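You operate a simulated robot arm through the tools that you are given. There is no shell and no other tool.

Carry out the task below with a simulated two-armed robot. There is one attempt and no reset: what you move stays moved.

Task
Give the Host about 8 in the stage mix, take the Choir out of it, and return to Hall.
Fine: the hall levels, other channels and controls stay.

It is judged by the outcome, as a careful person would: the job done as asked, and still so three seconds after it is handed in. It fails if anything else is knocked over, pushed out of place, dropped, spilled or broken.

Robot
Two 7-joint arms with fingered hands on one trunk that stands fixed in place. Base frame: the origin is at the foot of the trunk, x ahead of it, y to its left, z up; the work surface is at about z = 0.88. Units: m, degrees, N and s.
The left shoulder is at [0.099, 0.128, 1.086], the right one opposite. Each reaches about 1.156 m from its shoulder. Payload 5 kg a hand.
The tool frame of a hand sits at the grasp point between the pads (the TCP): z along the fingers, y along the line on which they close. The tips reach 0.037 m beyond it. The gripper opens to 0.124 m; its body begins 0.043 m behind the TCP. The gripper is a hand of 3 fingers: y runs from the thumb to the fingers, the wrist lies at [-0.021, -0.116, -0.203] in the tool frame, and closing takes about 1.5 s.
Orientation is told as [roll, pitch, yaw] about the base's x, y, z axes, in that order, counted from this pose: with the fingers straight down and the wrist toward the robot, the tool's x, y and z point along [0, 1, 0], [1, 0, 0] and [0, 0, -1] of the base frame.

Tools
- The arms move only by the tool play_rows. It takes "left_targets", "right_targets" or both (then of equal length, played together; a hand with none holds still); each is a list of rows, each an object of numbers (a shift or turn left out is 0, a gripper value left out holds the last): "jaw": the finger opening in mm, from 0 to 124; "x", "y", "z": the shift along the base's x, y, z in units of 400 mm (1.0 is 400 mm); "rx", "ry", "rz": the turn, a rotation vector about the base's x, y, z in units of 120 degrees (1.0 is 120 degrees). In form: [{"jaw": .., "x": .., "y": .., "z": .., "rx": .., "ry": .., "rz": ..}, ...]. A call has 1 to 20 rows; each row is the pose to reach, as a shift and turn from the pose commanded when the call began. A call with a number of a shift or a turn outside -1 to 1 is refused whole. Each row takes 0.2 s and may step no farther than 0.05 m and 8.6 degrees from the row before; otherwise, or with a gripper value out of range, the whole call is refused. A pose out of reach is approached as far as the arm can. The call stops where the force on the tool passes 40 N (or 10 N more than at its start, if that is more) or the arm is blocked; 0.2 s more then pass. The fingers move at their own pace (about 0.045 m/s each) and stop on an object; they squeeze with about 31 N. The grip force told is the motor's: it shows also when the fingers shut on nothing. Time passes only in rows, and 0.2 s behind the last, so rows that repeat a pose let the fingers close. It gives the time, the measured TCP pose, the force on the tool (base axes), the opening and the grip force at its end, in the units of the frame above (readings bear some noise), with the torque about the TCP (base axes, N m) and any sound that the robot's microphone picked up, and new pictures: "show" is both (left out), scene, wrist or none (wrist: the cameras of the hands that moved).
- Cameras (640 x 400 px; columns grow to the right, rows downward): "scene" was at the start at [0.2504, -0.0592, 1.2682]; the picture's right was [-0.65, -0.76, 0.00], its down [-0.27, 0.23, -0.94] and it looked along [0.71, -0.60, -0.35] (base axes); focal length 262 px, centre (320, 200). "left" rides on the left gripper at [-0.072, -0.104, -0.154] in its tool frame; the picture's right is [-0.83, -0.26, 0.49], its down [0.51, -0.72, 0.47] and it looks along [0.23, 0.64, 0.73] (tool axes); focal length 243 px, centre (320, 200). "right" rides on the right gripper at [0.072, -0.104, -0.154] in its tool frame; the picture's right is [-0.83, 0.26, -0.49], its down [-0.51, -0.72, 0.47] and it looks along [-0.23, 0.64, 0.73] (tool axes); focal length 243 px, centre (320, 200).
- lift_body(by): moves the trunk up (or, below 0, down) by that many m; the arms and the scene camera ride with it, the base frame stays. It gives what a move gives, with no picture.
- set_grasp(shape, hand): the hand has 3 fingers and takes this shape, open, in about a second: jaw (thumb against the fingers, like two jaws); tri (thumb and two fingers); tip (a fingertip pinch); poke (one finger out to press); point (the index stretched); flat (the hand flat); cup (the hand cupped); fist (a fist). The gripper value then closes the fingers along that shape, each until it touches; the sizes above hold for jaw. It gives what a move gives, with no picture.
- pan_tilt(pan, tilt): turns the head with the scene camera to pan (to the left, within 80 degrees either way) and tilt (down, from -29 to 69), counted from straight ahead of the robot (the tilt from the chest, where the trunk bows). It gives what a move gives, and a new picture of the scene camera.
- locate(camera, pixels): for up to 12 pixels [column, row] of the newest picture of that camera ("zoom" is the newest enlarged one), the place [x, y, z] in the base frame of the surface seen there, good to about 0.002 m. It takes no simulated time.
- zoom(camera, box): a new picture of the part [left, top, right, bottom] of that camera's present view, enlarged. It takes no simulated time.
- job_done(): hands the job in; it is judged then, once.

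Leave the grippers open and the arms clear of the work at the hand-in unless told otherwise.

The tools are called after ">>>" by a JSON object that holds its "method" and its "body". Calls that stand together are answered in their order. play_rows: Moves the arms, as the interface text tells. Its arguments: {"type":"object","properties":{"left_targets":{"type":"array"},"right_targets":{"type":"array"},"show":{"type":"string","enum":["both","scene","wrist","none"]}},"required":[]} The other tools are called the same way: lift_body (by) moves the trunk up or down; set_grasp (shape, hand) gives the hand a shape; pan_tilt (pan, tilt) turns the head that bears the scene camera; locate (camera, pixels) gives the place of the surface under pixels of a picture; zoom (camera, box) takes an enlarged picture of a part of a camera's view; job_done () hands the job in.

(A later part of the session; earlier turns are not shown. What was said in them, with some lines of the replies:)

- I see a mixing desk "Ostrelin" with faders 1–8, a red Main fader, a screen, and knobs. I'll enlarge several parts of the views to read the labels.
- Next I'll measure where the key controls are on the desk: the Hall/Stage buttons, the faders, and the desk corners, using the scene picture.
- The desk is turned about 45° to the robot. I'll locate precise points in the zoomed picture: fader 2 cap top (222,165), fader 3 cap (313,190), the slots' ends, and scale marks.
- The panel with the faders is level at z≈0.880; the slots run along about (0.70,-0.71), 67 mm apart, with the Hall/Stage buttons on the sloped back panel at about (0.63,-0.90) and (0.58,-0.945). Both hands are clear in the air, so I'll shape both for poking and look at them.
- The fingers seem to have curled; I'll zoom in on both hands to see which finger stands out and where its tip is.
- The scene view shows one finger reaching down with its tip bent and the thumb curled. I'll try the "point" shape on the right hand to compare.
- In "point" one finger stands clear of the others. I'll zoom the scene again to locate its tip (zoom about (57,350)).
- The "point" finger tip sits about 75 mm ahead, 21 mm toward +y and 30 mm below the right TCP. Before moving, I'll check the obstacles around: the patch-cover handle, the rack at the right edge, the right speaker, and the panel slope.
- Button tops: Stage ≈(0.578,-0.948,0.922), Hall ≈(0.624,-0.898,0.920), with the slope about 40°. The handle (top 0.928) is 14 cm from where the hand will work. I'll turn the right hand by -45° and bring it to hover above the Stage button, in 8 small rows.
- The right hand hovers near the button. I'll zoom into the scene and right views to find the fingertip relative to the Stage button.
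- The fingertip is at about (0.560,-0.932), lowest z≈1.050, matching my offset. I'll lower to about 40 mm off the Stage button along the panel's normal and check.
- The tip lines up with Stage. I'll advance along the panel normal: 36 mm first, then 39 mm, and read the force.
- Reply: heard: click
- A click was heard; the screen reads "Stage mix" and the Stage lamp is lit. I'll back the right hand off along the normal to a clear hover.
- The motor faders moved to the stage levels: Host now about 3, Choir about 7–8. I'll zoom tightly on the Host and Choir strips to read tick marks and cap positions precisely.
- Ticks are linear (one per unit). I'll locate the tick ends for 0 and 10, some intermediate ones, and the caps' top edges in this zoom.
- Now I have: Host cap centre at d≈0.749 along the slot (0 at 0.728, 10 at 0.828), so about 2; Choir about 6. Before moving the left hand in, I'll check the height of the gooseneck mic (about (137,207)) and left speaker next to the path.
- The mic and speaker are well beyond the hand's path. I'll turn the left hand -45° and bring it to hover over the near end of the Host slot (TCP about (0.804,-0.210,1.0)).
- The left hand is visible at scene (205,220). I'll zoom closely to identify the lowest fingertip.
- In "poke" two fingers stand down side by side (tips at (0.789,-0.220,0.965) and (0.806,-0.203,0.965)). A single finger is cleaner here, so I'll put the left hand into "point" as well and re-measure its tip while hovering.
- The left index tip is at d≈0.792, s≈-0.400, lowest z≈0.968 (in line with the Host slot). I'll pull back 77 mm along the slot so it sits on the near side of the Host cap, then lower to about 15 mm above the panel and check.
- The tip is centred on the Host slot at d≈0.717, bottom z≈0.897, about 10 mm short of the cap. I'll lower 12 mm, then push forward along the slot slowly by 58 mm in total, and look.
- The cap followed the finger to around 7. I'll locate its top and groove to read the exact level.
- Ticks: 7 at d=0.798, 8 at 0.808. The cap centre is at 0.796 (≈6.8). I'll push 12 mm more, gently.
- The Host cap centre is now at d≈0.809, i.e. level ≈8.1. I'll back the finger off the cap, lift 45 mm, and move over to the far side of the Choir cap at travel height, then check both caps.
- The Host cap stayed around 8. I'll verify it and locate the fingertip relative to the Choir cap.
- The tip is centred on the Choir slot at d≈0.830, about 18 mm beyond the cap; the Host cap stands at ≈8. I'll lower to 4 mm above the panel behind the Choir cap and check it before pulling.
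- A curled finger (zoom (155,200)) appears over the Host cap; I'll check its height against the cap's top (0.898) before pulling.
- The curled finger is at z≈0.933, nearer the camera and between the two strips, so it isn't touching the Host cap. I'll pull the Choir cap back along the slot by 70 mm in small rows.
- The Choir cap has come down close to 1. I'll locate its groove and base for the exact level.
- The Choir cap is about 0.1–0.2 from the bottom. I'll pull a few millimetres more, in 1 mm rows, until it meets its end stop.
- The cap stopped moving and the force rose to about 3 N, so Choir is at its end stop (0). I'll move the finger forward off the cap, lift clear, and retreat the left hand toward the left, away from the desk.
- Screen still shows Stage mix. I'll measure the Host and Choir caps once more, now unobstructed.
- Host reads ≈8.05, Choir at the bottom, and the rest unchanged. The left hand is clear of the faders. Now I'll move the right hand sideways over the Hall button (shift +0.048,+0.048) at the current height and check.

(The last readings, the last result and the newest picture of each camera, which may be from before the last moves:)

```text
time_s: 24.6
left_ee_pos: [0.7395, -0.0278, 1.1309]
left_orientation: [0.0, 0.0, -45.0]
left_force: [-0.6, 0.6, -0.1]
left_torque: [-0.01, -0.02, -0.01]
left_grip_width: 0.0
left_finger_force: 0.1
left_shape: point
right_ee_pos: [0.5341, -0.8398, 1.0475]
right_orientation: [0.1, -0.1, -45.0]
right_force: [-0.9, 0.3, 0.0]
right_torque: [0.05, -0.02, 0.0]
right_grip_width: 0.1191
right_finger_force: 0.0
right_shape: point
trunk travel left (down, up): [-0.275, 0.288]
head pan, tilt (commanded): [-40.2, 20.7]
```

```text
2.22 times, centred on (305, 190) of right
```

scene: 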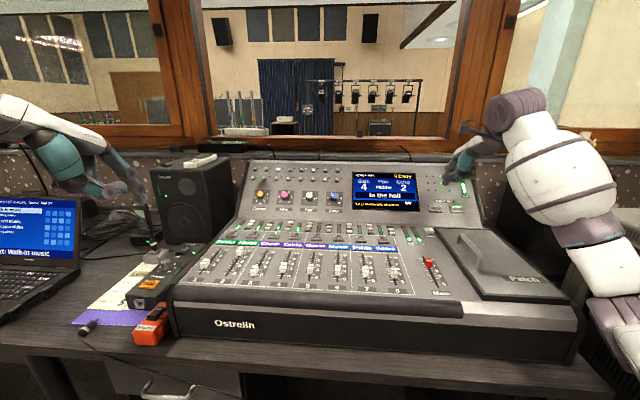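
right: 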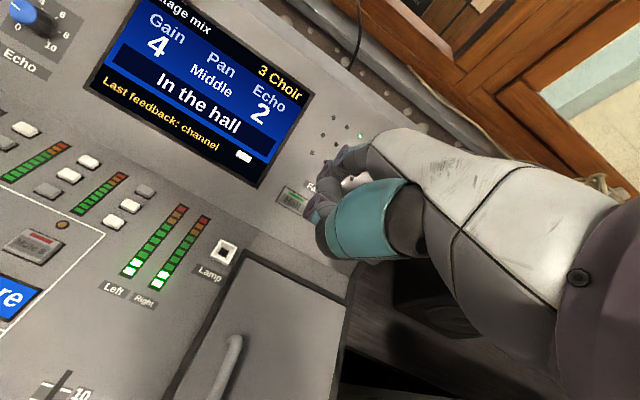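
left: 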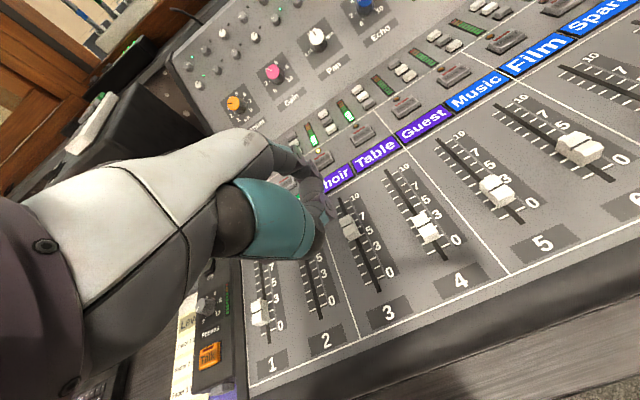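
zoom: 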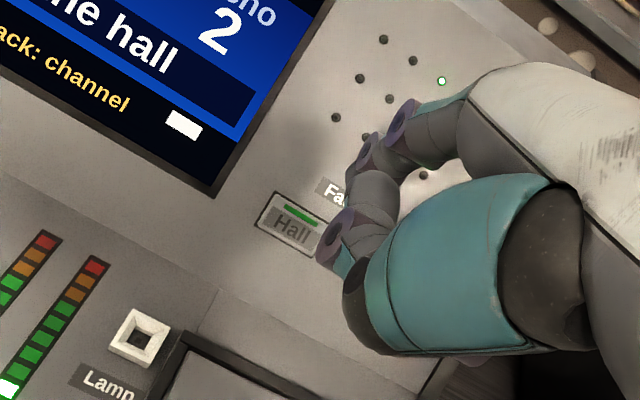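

>>> {"method": "zoom", "body": {"camera": "scene", "box": [420, 160, 484, 220]}}

>>> {"method": "locate", "body": {"camera": "zoom", "pixels": [[318, 180], [316, 190], [325, 175], [245, 350], [248, 362], [255, 350], [220, 345], [285, 350], [385, 355], [392, 365]]}}

```text
6.67 times, centred on (452, 190) of scene
```

zoom: 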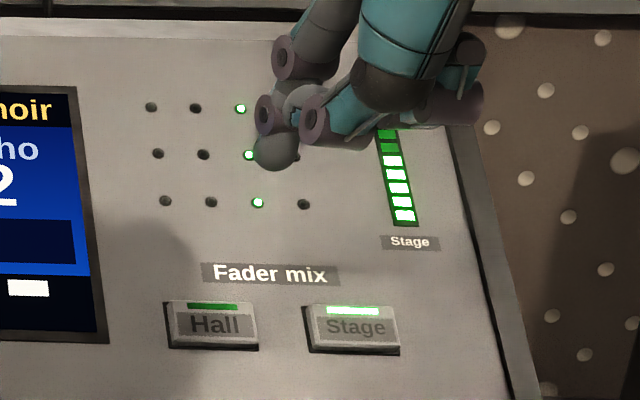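

```text
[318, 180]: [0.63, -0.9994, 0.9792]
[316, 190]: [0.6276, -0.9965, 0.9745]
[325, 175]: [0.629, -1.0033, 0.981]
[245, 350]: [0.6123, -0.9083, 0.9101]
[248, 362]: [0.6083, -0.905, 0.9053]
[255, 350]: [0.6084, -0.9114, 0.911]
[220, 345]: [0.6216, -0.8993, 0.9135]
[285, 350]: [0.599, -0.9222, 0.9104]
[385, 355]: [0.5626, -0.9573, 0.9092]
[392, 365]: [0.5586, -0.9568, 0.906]
```

>>> {"method": "locate", "body": {"camera": "zoom", "pixels": [[275, 152], [275, 162], [268, 155], [212, 325], [212, 332], [175, 325], [250, 325], [355, 328], [355, 335], [212, 308]]}}

```text
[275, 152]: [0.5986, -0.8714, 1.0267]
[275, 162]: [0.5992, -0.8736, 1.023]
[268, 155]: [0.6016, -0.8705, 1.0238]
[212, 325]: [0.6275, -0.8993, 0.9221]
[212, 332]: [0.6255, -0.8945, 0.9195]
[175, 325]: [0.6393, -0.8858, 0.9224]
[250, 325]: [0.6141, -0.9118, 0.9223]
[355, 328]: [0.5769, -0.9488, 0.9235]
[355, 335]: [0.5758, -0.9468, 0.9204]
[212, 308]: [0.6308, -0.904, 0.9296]
```

Hall's centre is (0.627,-0.898,0.922) and the fingertip offset is unchanged. I'll lower to the pre-press point and press Hall along the panel normal with the same 39 mm stroke that clicked Stage.

>>> {"method": "play_rows", "body": {"right_targets": [{"x": 0.005, "y": 0.005, "z": -0.08}, {"x": 0.005, "y": 0.005, "z": -0.1625}, {"x": 0.0255, "y": -0.016, "z": -0.1966}, {"x": 0.0415, "y": -0.0322, "z": -0.2231}, {"x": 0.046, "y": -0.0369, "z": -0.2307}, {"x": 0.0495, "y": -0.0404, "z": -0.2364}], "show": "scene"}}

>>> {"method": "zoom", "body": {"camera": "scene", "box": [340, 150, 500, 250]}}

```text
time_s: 26.0
left_ee_pos: [0.7382, -0.0291, 1.1325]
left_orientation: [0.0, 0.0, -45.1]
left_force: [-0.4, 0.2, -0.2]
left_torque: [-0.02, -0.04, -0.01]
left_grip_width: 0.0002
left_finger_force: 0.1
left_shape: point
right_ee_pos: [0.5538, -0.8562, 0.9554]
right_orientation: [0.0, -0.1, -45.0]
right_force: [-0.9, 0.7, 1.8]
right_torque: [-0.06, -0.04, 0.05]
right_grip_width: 0.1188
right_finger_force: 0.0
right_shape: point
trunk travel left (down, up): [-0.275, 0.288]
head pan, tilt (commanded): [-40.2, 20.7]
heard: click
```

scene: 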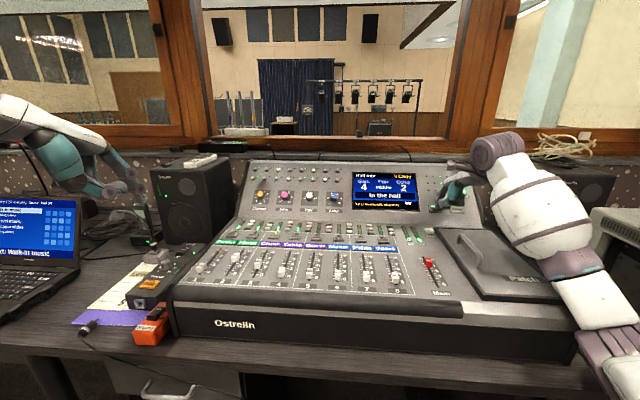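

```text
4.00 times, centred on (420, 200) of scene
```

zoom: 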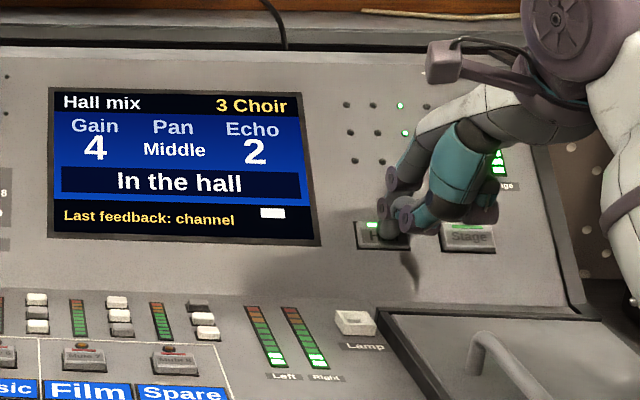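

A click was heard and the screen reads "Hall mix" with Hall lit. I'll back the right finger off along the normal and lift the hand away toward its starting area.

>>> {"method": "play_rows", "body": {"right_targets": [{"x": -0.0228, "y": 0.0233, "z": 0.0379}, {"x": -0.0445, "y": 0.0454, "z": 0.0739}, {"x": -0.0445, "y": 0.0454, "z": 0.18}, {"x": -0.0445, "y": 0.0454, "z": 0.29}, {"x": -0.07, "y": 0.12, "z": 0.36}, {"x": -0.11, "y": 0.21, "z": 0.42}, {"x": -0.15, "y": 0.3, "z": 0.48}, {"x": -0.19, "y": 0.39, "z": 0.54}, {"x": -0.2, "y": 0.46, "z": 0.6}, {"x": -0.2, "y": 0.5, "z": 0.65}, {"x": -0.2, "y": 0.5, "z": 0.65}], "show": "both"}}

>>> {"method": "zoom", "body": {"camera": "scene", "box": [180, 150, 500, 310]}}

>>> {"method": "zoom", "body": {"camera": "scene", "box": [180, 220, 340, 310]}}

>>> {"method": "zoom", "body": {"camera": "scene", "box": [340, 150, 500, 250]}}

```text
time_s: 28.6
left_ee_pos: [0.7399, -0.0303, 1.1311]
left_orientation: [0.0, 0.0, -45.1]
left_force: [0.0, 0.6, -0.4]
left_torque: [-0.04, 0.02, 0.02]
left_grip_width: 0.0
left_finger_force: 0.0
left_shape: point
right_ee_pos: [0.4632, -0.6581, 1.2477]
right_orientation: [3.7, -3.7, -45.1]
right_force: [0.2, 0.5, -1.2]
right_torque: [0.0, -0.02, 0.03]
right_grip_width: 0.1189
right_finger_force: 0.1
right_shape: point
trunk travel left (down, up): [-0.275, 0.288]
head pan, tilt (commanded): [-40.2, 20.7]
stopped in row 11 (right hand): the arm was blocked; the commanded pose is now the measured one
```

scene: 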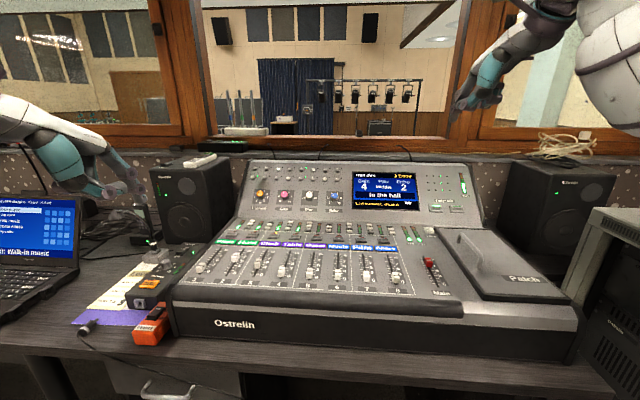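
right: 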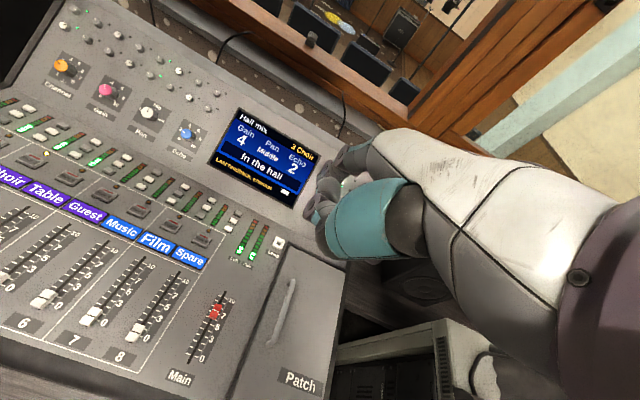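

```text
2.00 times, centred on (340, 230) of scene
```

zoom: 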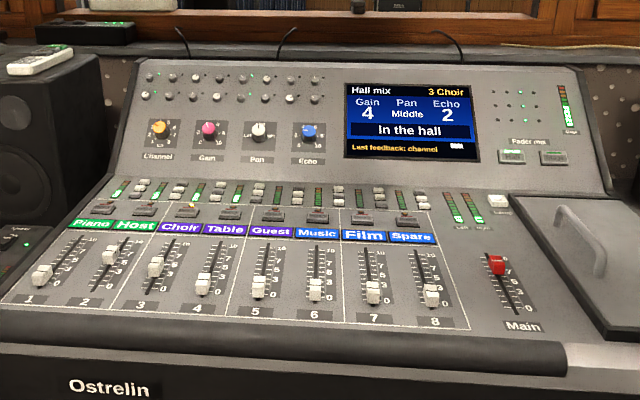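

```text
4.00 times, centred on (260, 265) of scene
```

zoom: 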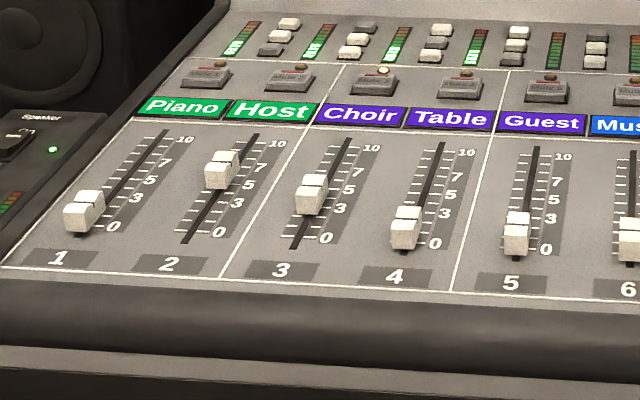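

```text
4.00 times, centred on (420, 200) of scene
```

zoom: 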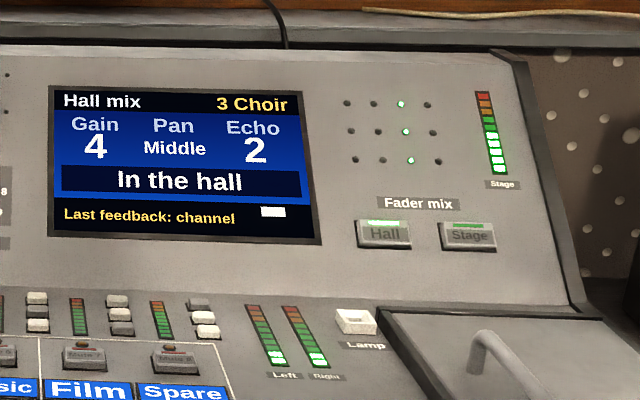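

The hall faders returned to their original positions (identical to the first picture), and the screen shows Hall mix. The right arm reported "blocked" at the end of its retreat (probably a joint limit near the body), so I'll pan the head right to check that nothing is being touched there.

>>> {"method": "pan_tilt", "body": {"pan": -75, "tilt": 20}}

>>> {"method": "zoom", "body": {"camera": "right", "box": [320, 250, 560, 400]}}

```text
time_s: 29.6
left_ee_pos: [0.7391, -0.0288, 1.1312]
left_orientation: [0.0, 0.0, -45.1]
left_force: [0.3, -0.2, 0.8]
left_torque: [-0.01, 0.0, -0.01]
left_grip_width: 0.0
left_finger_force: 0.1
left_shape: point
right_ee_pos: [0.4617, -0.6566, 1.2481]
right_orientation: [3.7, -3.7, -45.0]
right_force: [0.3, -0.7, -0.5]
right_torque: [-0.02, 0.0, -0.02]
right_grip_width: 0.119
right_finger_force: 0.1
right_shape: point
trunk travel left (down, up): [-0.275, 0.288]
head pan, tilt (commanded): [-75.0, 20.0]
```

scene: 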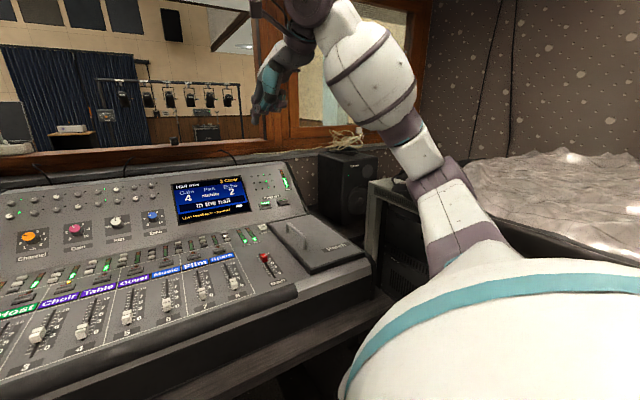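

```text
2.67 times, centred on (440, 325) of right
```

zoom: 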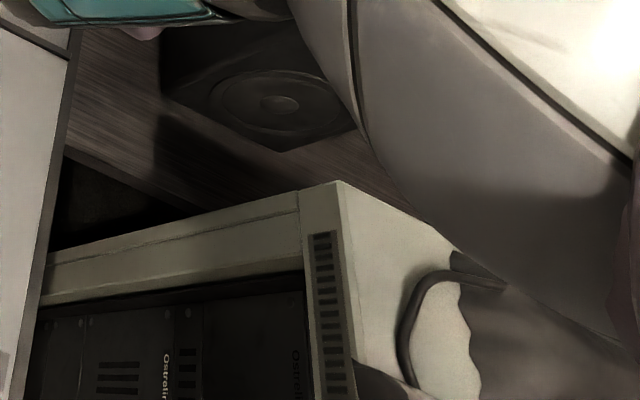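

I'll zoom on the elbow and rack area to be sure the arm is clear of it.

>>> {"method": "zoom", "body": {"camera": "scene", "box": [330, 100, 530, 290]}}

>>> {"method": "locate", "body": {"camera": "scene", "pixels": [[410, 155], [440, 170], [435, 200], [445, 235], [385, 190], [395, 185], [420, 180], [400, 200], [470, 195], [480, 180], [455, 180]]}}

```text
2.11 times, centred on (430, 195) of scene
```

zoom: 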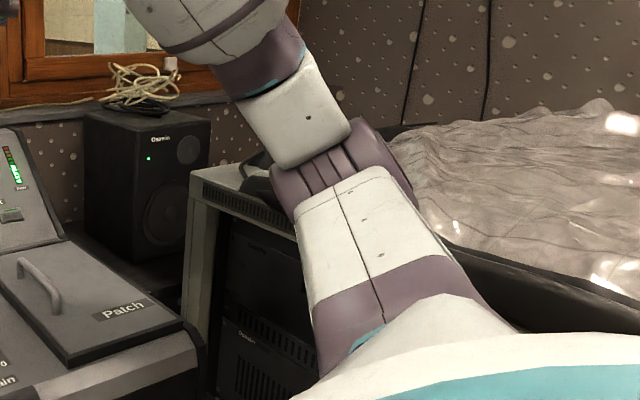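

```text
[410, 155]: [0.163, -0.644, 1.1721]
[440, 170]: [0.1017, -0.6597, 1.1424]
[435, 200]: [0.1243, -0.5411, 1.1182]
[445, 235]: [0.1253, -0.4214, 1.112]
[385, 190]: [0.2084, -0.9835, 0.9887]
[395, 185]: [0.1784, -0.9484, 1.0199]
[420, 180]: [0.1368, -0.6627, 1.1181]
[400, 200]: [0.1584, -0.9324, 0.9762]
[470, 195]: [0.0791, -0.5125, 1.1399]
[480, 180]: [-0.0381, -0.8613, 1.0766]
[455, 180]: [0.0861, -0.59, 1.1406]
```

The elbow is about 25 cm from the rack and well above it, so nothing is touched; the stop was the arm's own joint limit. I'll return the head to its first view, and open both hands (jaw shape) in the free air.

>>> {"method": "set_grasp", "body": {"shape": "jaw", "hand": "right"}}

>>> {"method": "set_grasp", "body": {"shape": "jaw", "hand": "left"}}

>>> {"method": "pan_tilt", "body": {"pan": -40.2, "tilt": 20.7}}

>>> {"method": "play_rows", "body": {"left_targets": [{"jaw": 124}, {"jaw": 124}, {"jaw": 124}], "right_targets": [{"jaw": 124}, {"jaw": 124}, {"jaw": 124}], "show": "both"}}

>>> {"method": "zoom", "body": {"camera": "scene", "box": [180, 150, 500, 310]}}

>>> {"method": "zoom", "body": {"camera": "scene", "box": [60, 160, 220, 340]}}

```text
time_s: 30.5
left_ee_pos: [0.7388, -0.0288, 1.1315]
left_orientation: [0.0, 0.1, -45.1]
left_force: [0.0, 0.3, 0.8]
left_torque: [0.01, -0.01, 0.0]
left_grip_width: 0.0
left_finger_force: 0.1
left_shape: point
right_ee_pos: [0.4618, -0.6579, 1.2486]
right_orientation: [3.7, -3.7, -45.0]
right_force: [0.0, 0.0, -0.8]
right_torque: [-0.02, 0.01, 0.0]
right_grip_width: 0.1238
right_finger_force: 0.1
right_shape: jaw
trunk travel left (down, up): [-0.275, 0.288]
head pan, tilt (commanded): [-75.0, 20.0]
```

```text
time_s: 31.4
left_ee_pos: [0.7389, -0.0285, 1.1311]
left_orientation: [0.0, 0.1, -45.0]
left_force: [0.0, 0.0, -0.8]
left_torque: [-0.03, -0.01, 0.02]
left_grip_width: 0.1237
left_finger_force: 0.0
left_shape: jaw
right_ee_pos: [0.4621, -0.657, 1.2479]
right_orientation: [3.7, -3.7, -45.1]
right_force: [0.6, -0.1, 0.1]
right_torque: [0.03, -0.01, 0.0]
right_grip_width: 0.1237
right_finger_force: 0.1
right_shape: jaw
trunk travel left (down, up): [-0.275, 0.288]
head pan, tilt (commanded): [-75.0, 20.0]
```

```text
time_s: 32.4
left_ee_pos: [0.7396, -0.0282, 1.1309]
left_orientation: [-0.1, 0.0, -45.0]
left_force: [0.1, -0.4, 0.2]
left_torque: [0.01, -0.01, -0.04]
left_grip_width: 0.1235
left_finger_force: 0.0
left_shape: jaw
right_ee_pos: [0.4616, -0.6577, 1.2492]
right_orientation: [3.7, -3.6, -45.1]
right_force: [0.3, 0.5, 0.0]
right_torque: [0.0, 0.02, 0.02]
right_grip_width: 0.1235
right_finger_force: 0.0
right_shape: jaw
trunk travel left (down, up): [-0.275, 0.288]
head pan, tilt (commanded): [-40.2, 20.7]
```

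scene: 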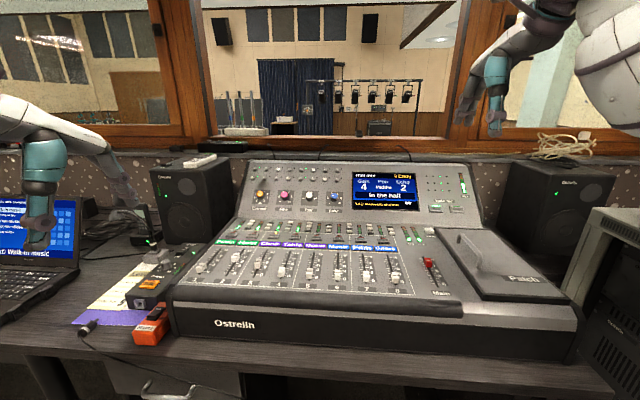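

```text
time_s: 33.2
left_ee_pos: [0.7377, -0.0295, 1.1312]
left_orientation: [0.1, 0.1, -45.1]
left_force: [-0.3, 0.0, 1.4]
left_torque: [-0.04, 0.03, -0.01]
left_grip_width: 0.1236
left_finger_force: 0.0
left_shape: jaw
right_ee_pos: [0.4628, -0.6568, 1.2475]
right_orientation: [3.7, -3.6, -45.2]
right_force: [-0.8, 0.5, 0.2]
right_torque: [0.0, 0.01, 0.01]
right_grip_width: 0.124
right_finger_force: 0.0
right_shape: jaw
trunk travel left (down, up): [-0.275, 0.288]
head pan, tilt (commanded): [-40.2, 20.7]
```

scene: 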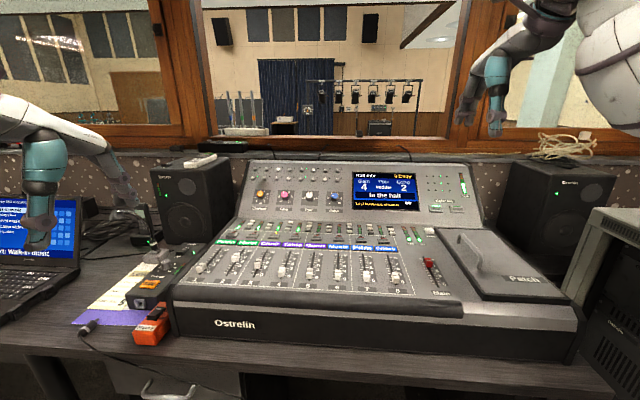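
right: 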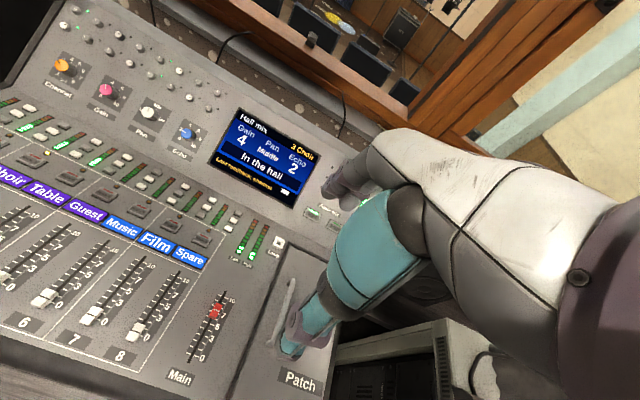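
left: 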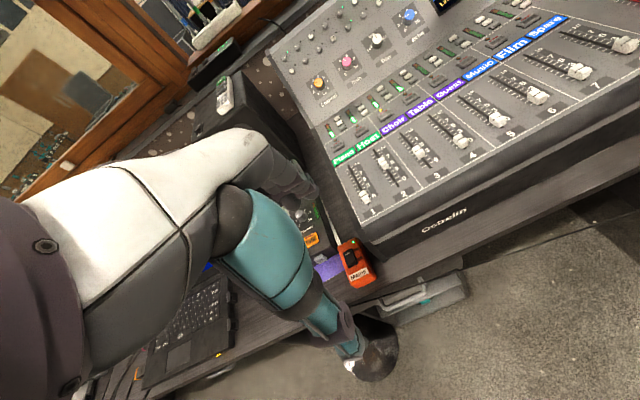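

```text
2.00 times, centred on (340, 230) of scene
```

zoom: 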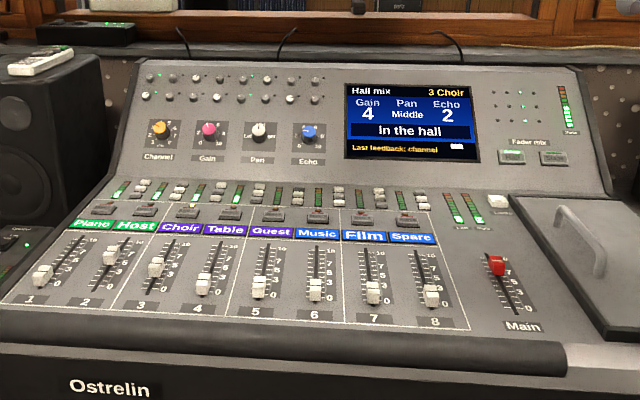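

```text
2.22 times, centred on (140, 250) of scene
```

zoom: 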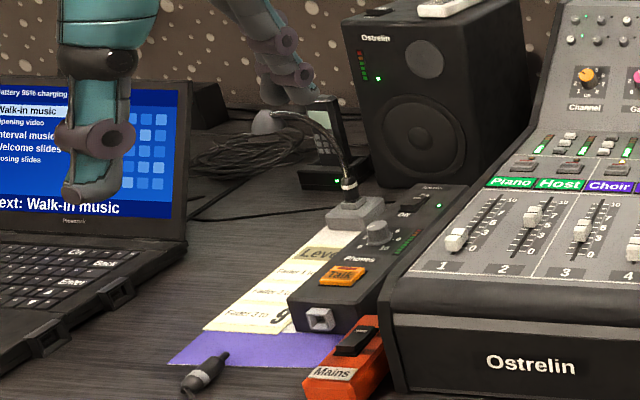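

The desk shows "Hall mix" with the Hall lamp lit. The hall faders, knobs and buttons are where they were at the start. The stage mix was left with Host at about 8 and Choir at 0. Nothing around the desk has moved, and both hands are open and clear, so I'm handing the job in.

>>> {"method": "job_done", "body": {}}

```text
The job is handed in.
```

The stage mix now has the Host at about 8 and the Choir at 0, and the desk is back on Hall.

- **Stage levels:** I measured the Host fader at about 8.05 after letting go. The Choir fader is pulled down to its end stop. I didn't switch back to Stage after returning to Hall to re-check that these levels were kept.
- **Hall mix:** when I pressed Hall, the screen changed to "Hall mix" and the faders moved back to where they were at the start.
- **Everything else:** the other faders, knobs and buttons look unchanged, and nothing around the desk was moved.
- **Right arm:** it stopped once while pulling back, most likely at its own joint limit. I checked the elbow and it was about 25 cm from the equipment rack.

Both hands are open and clear of the desk.
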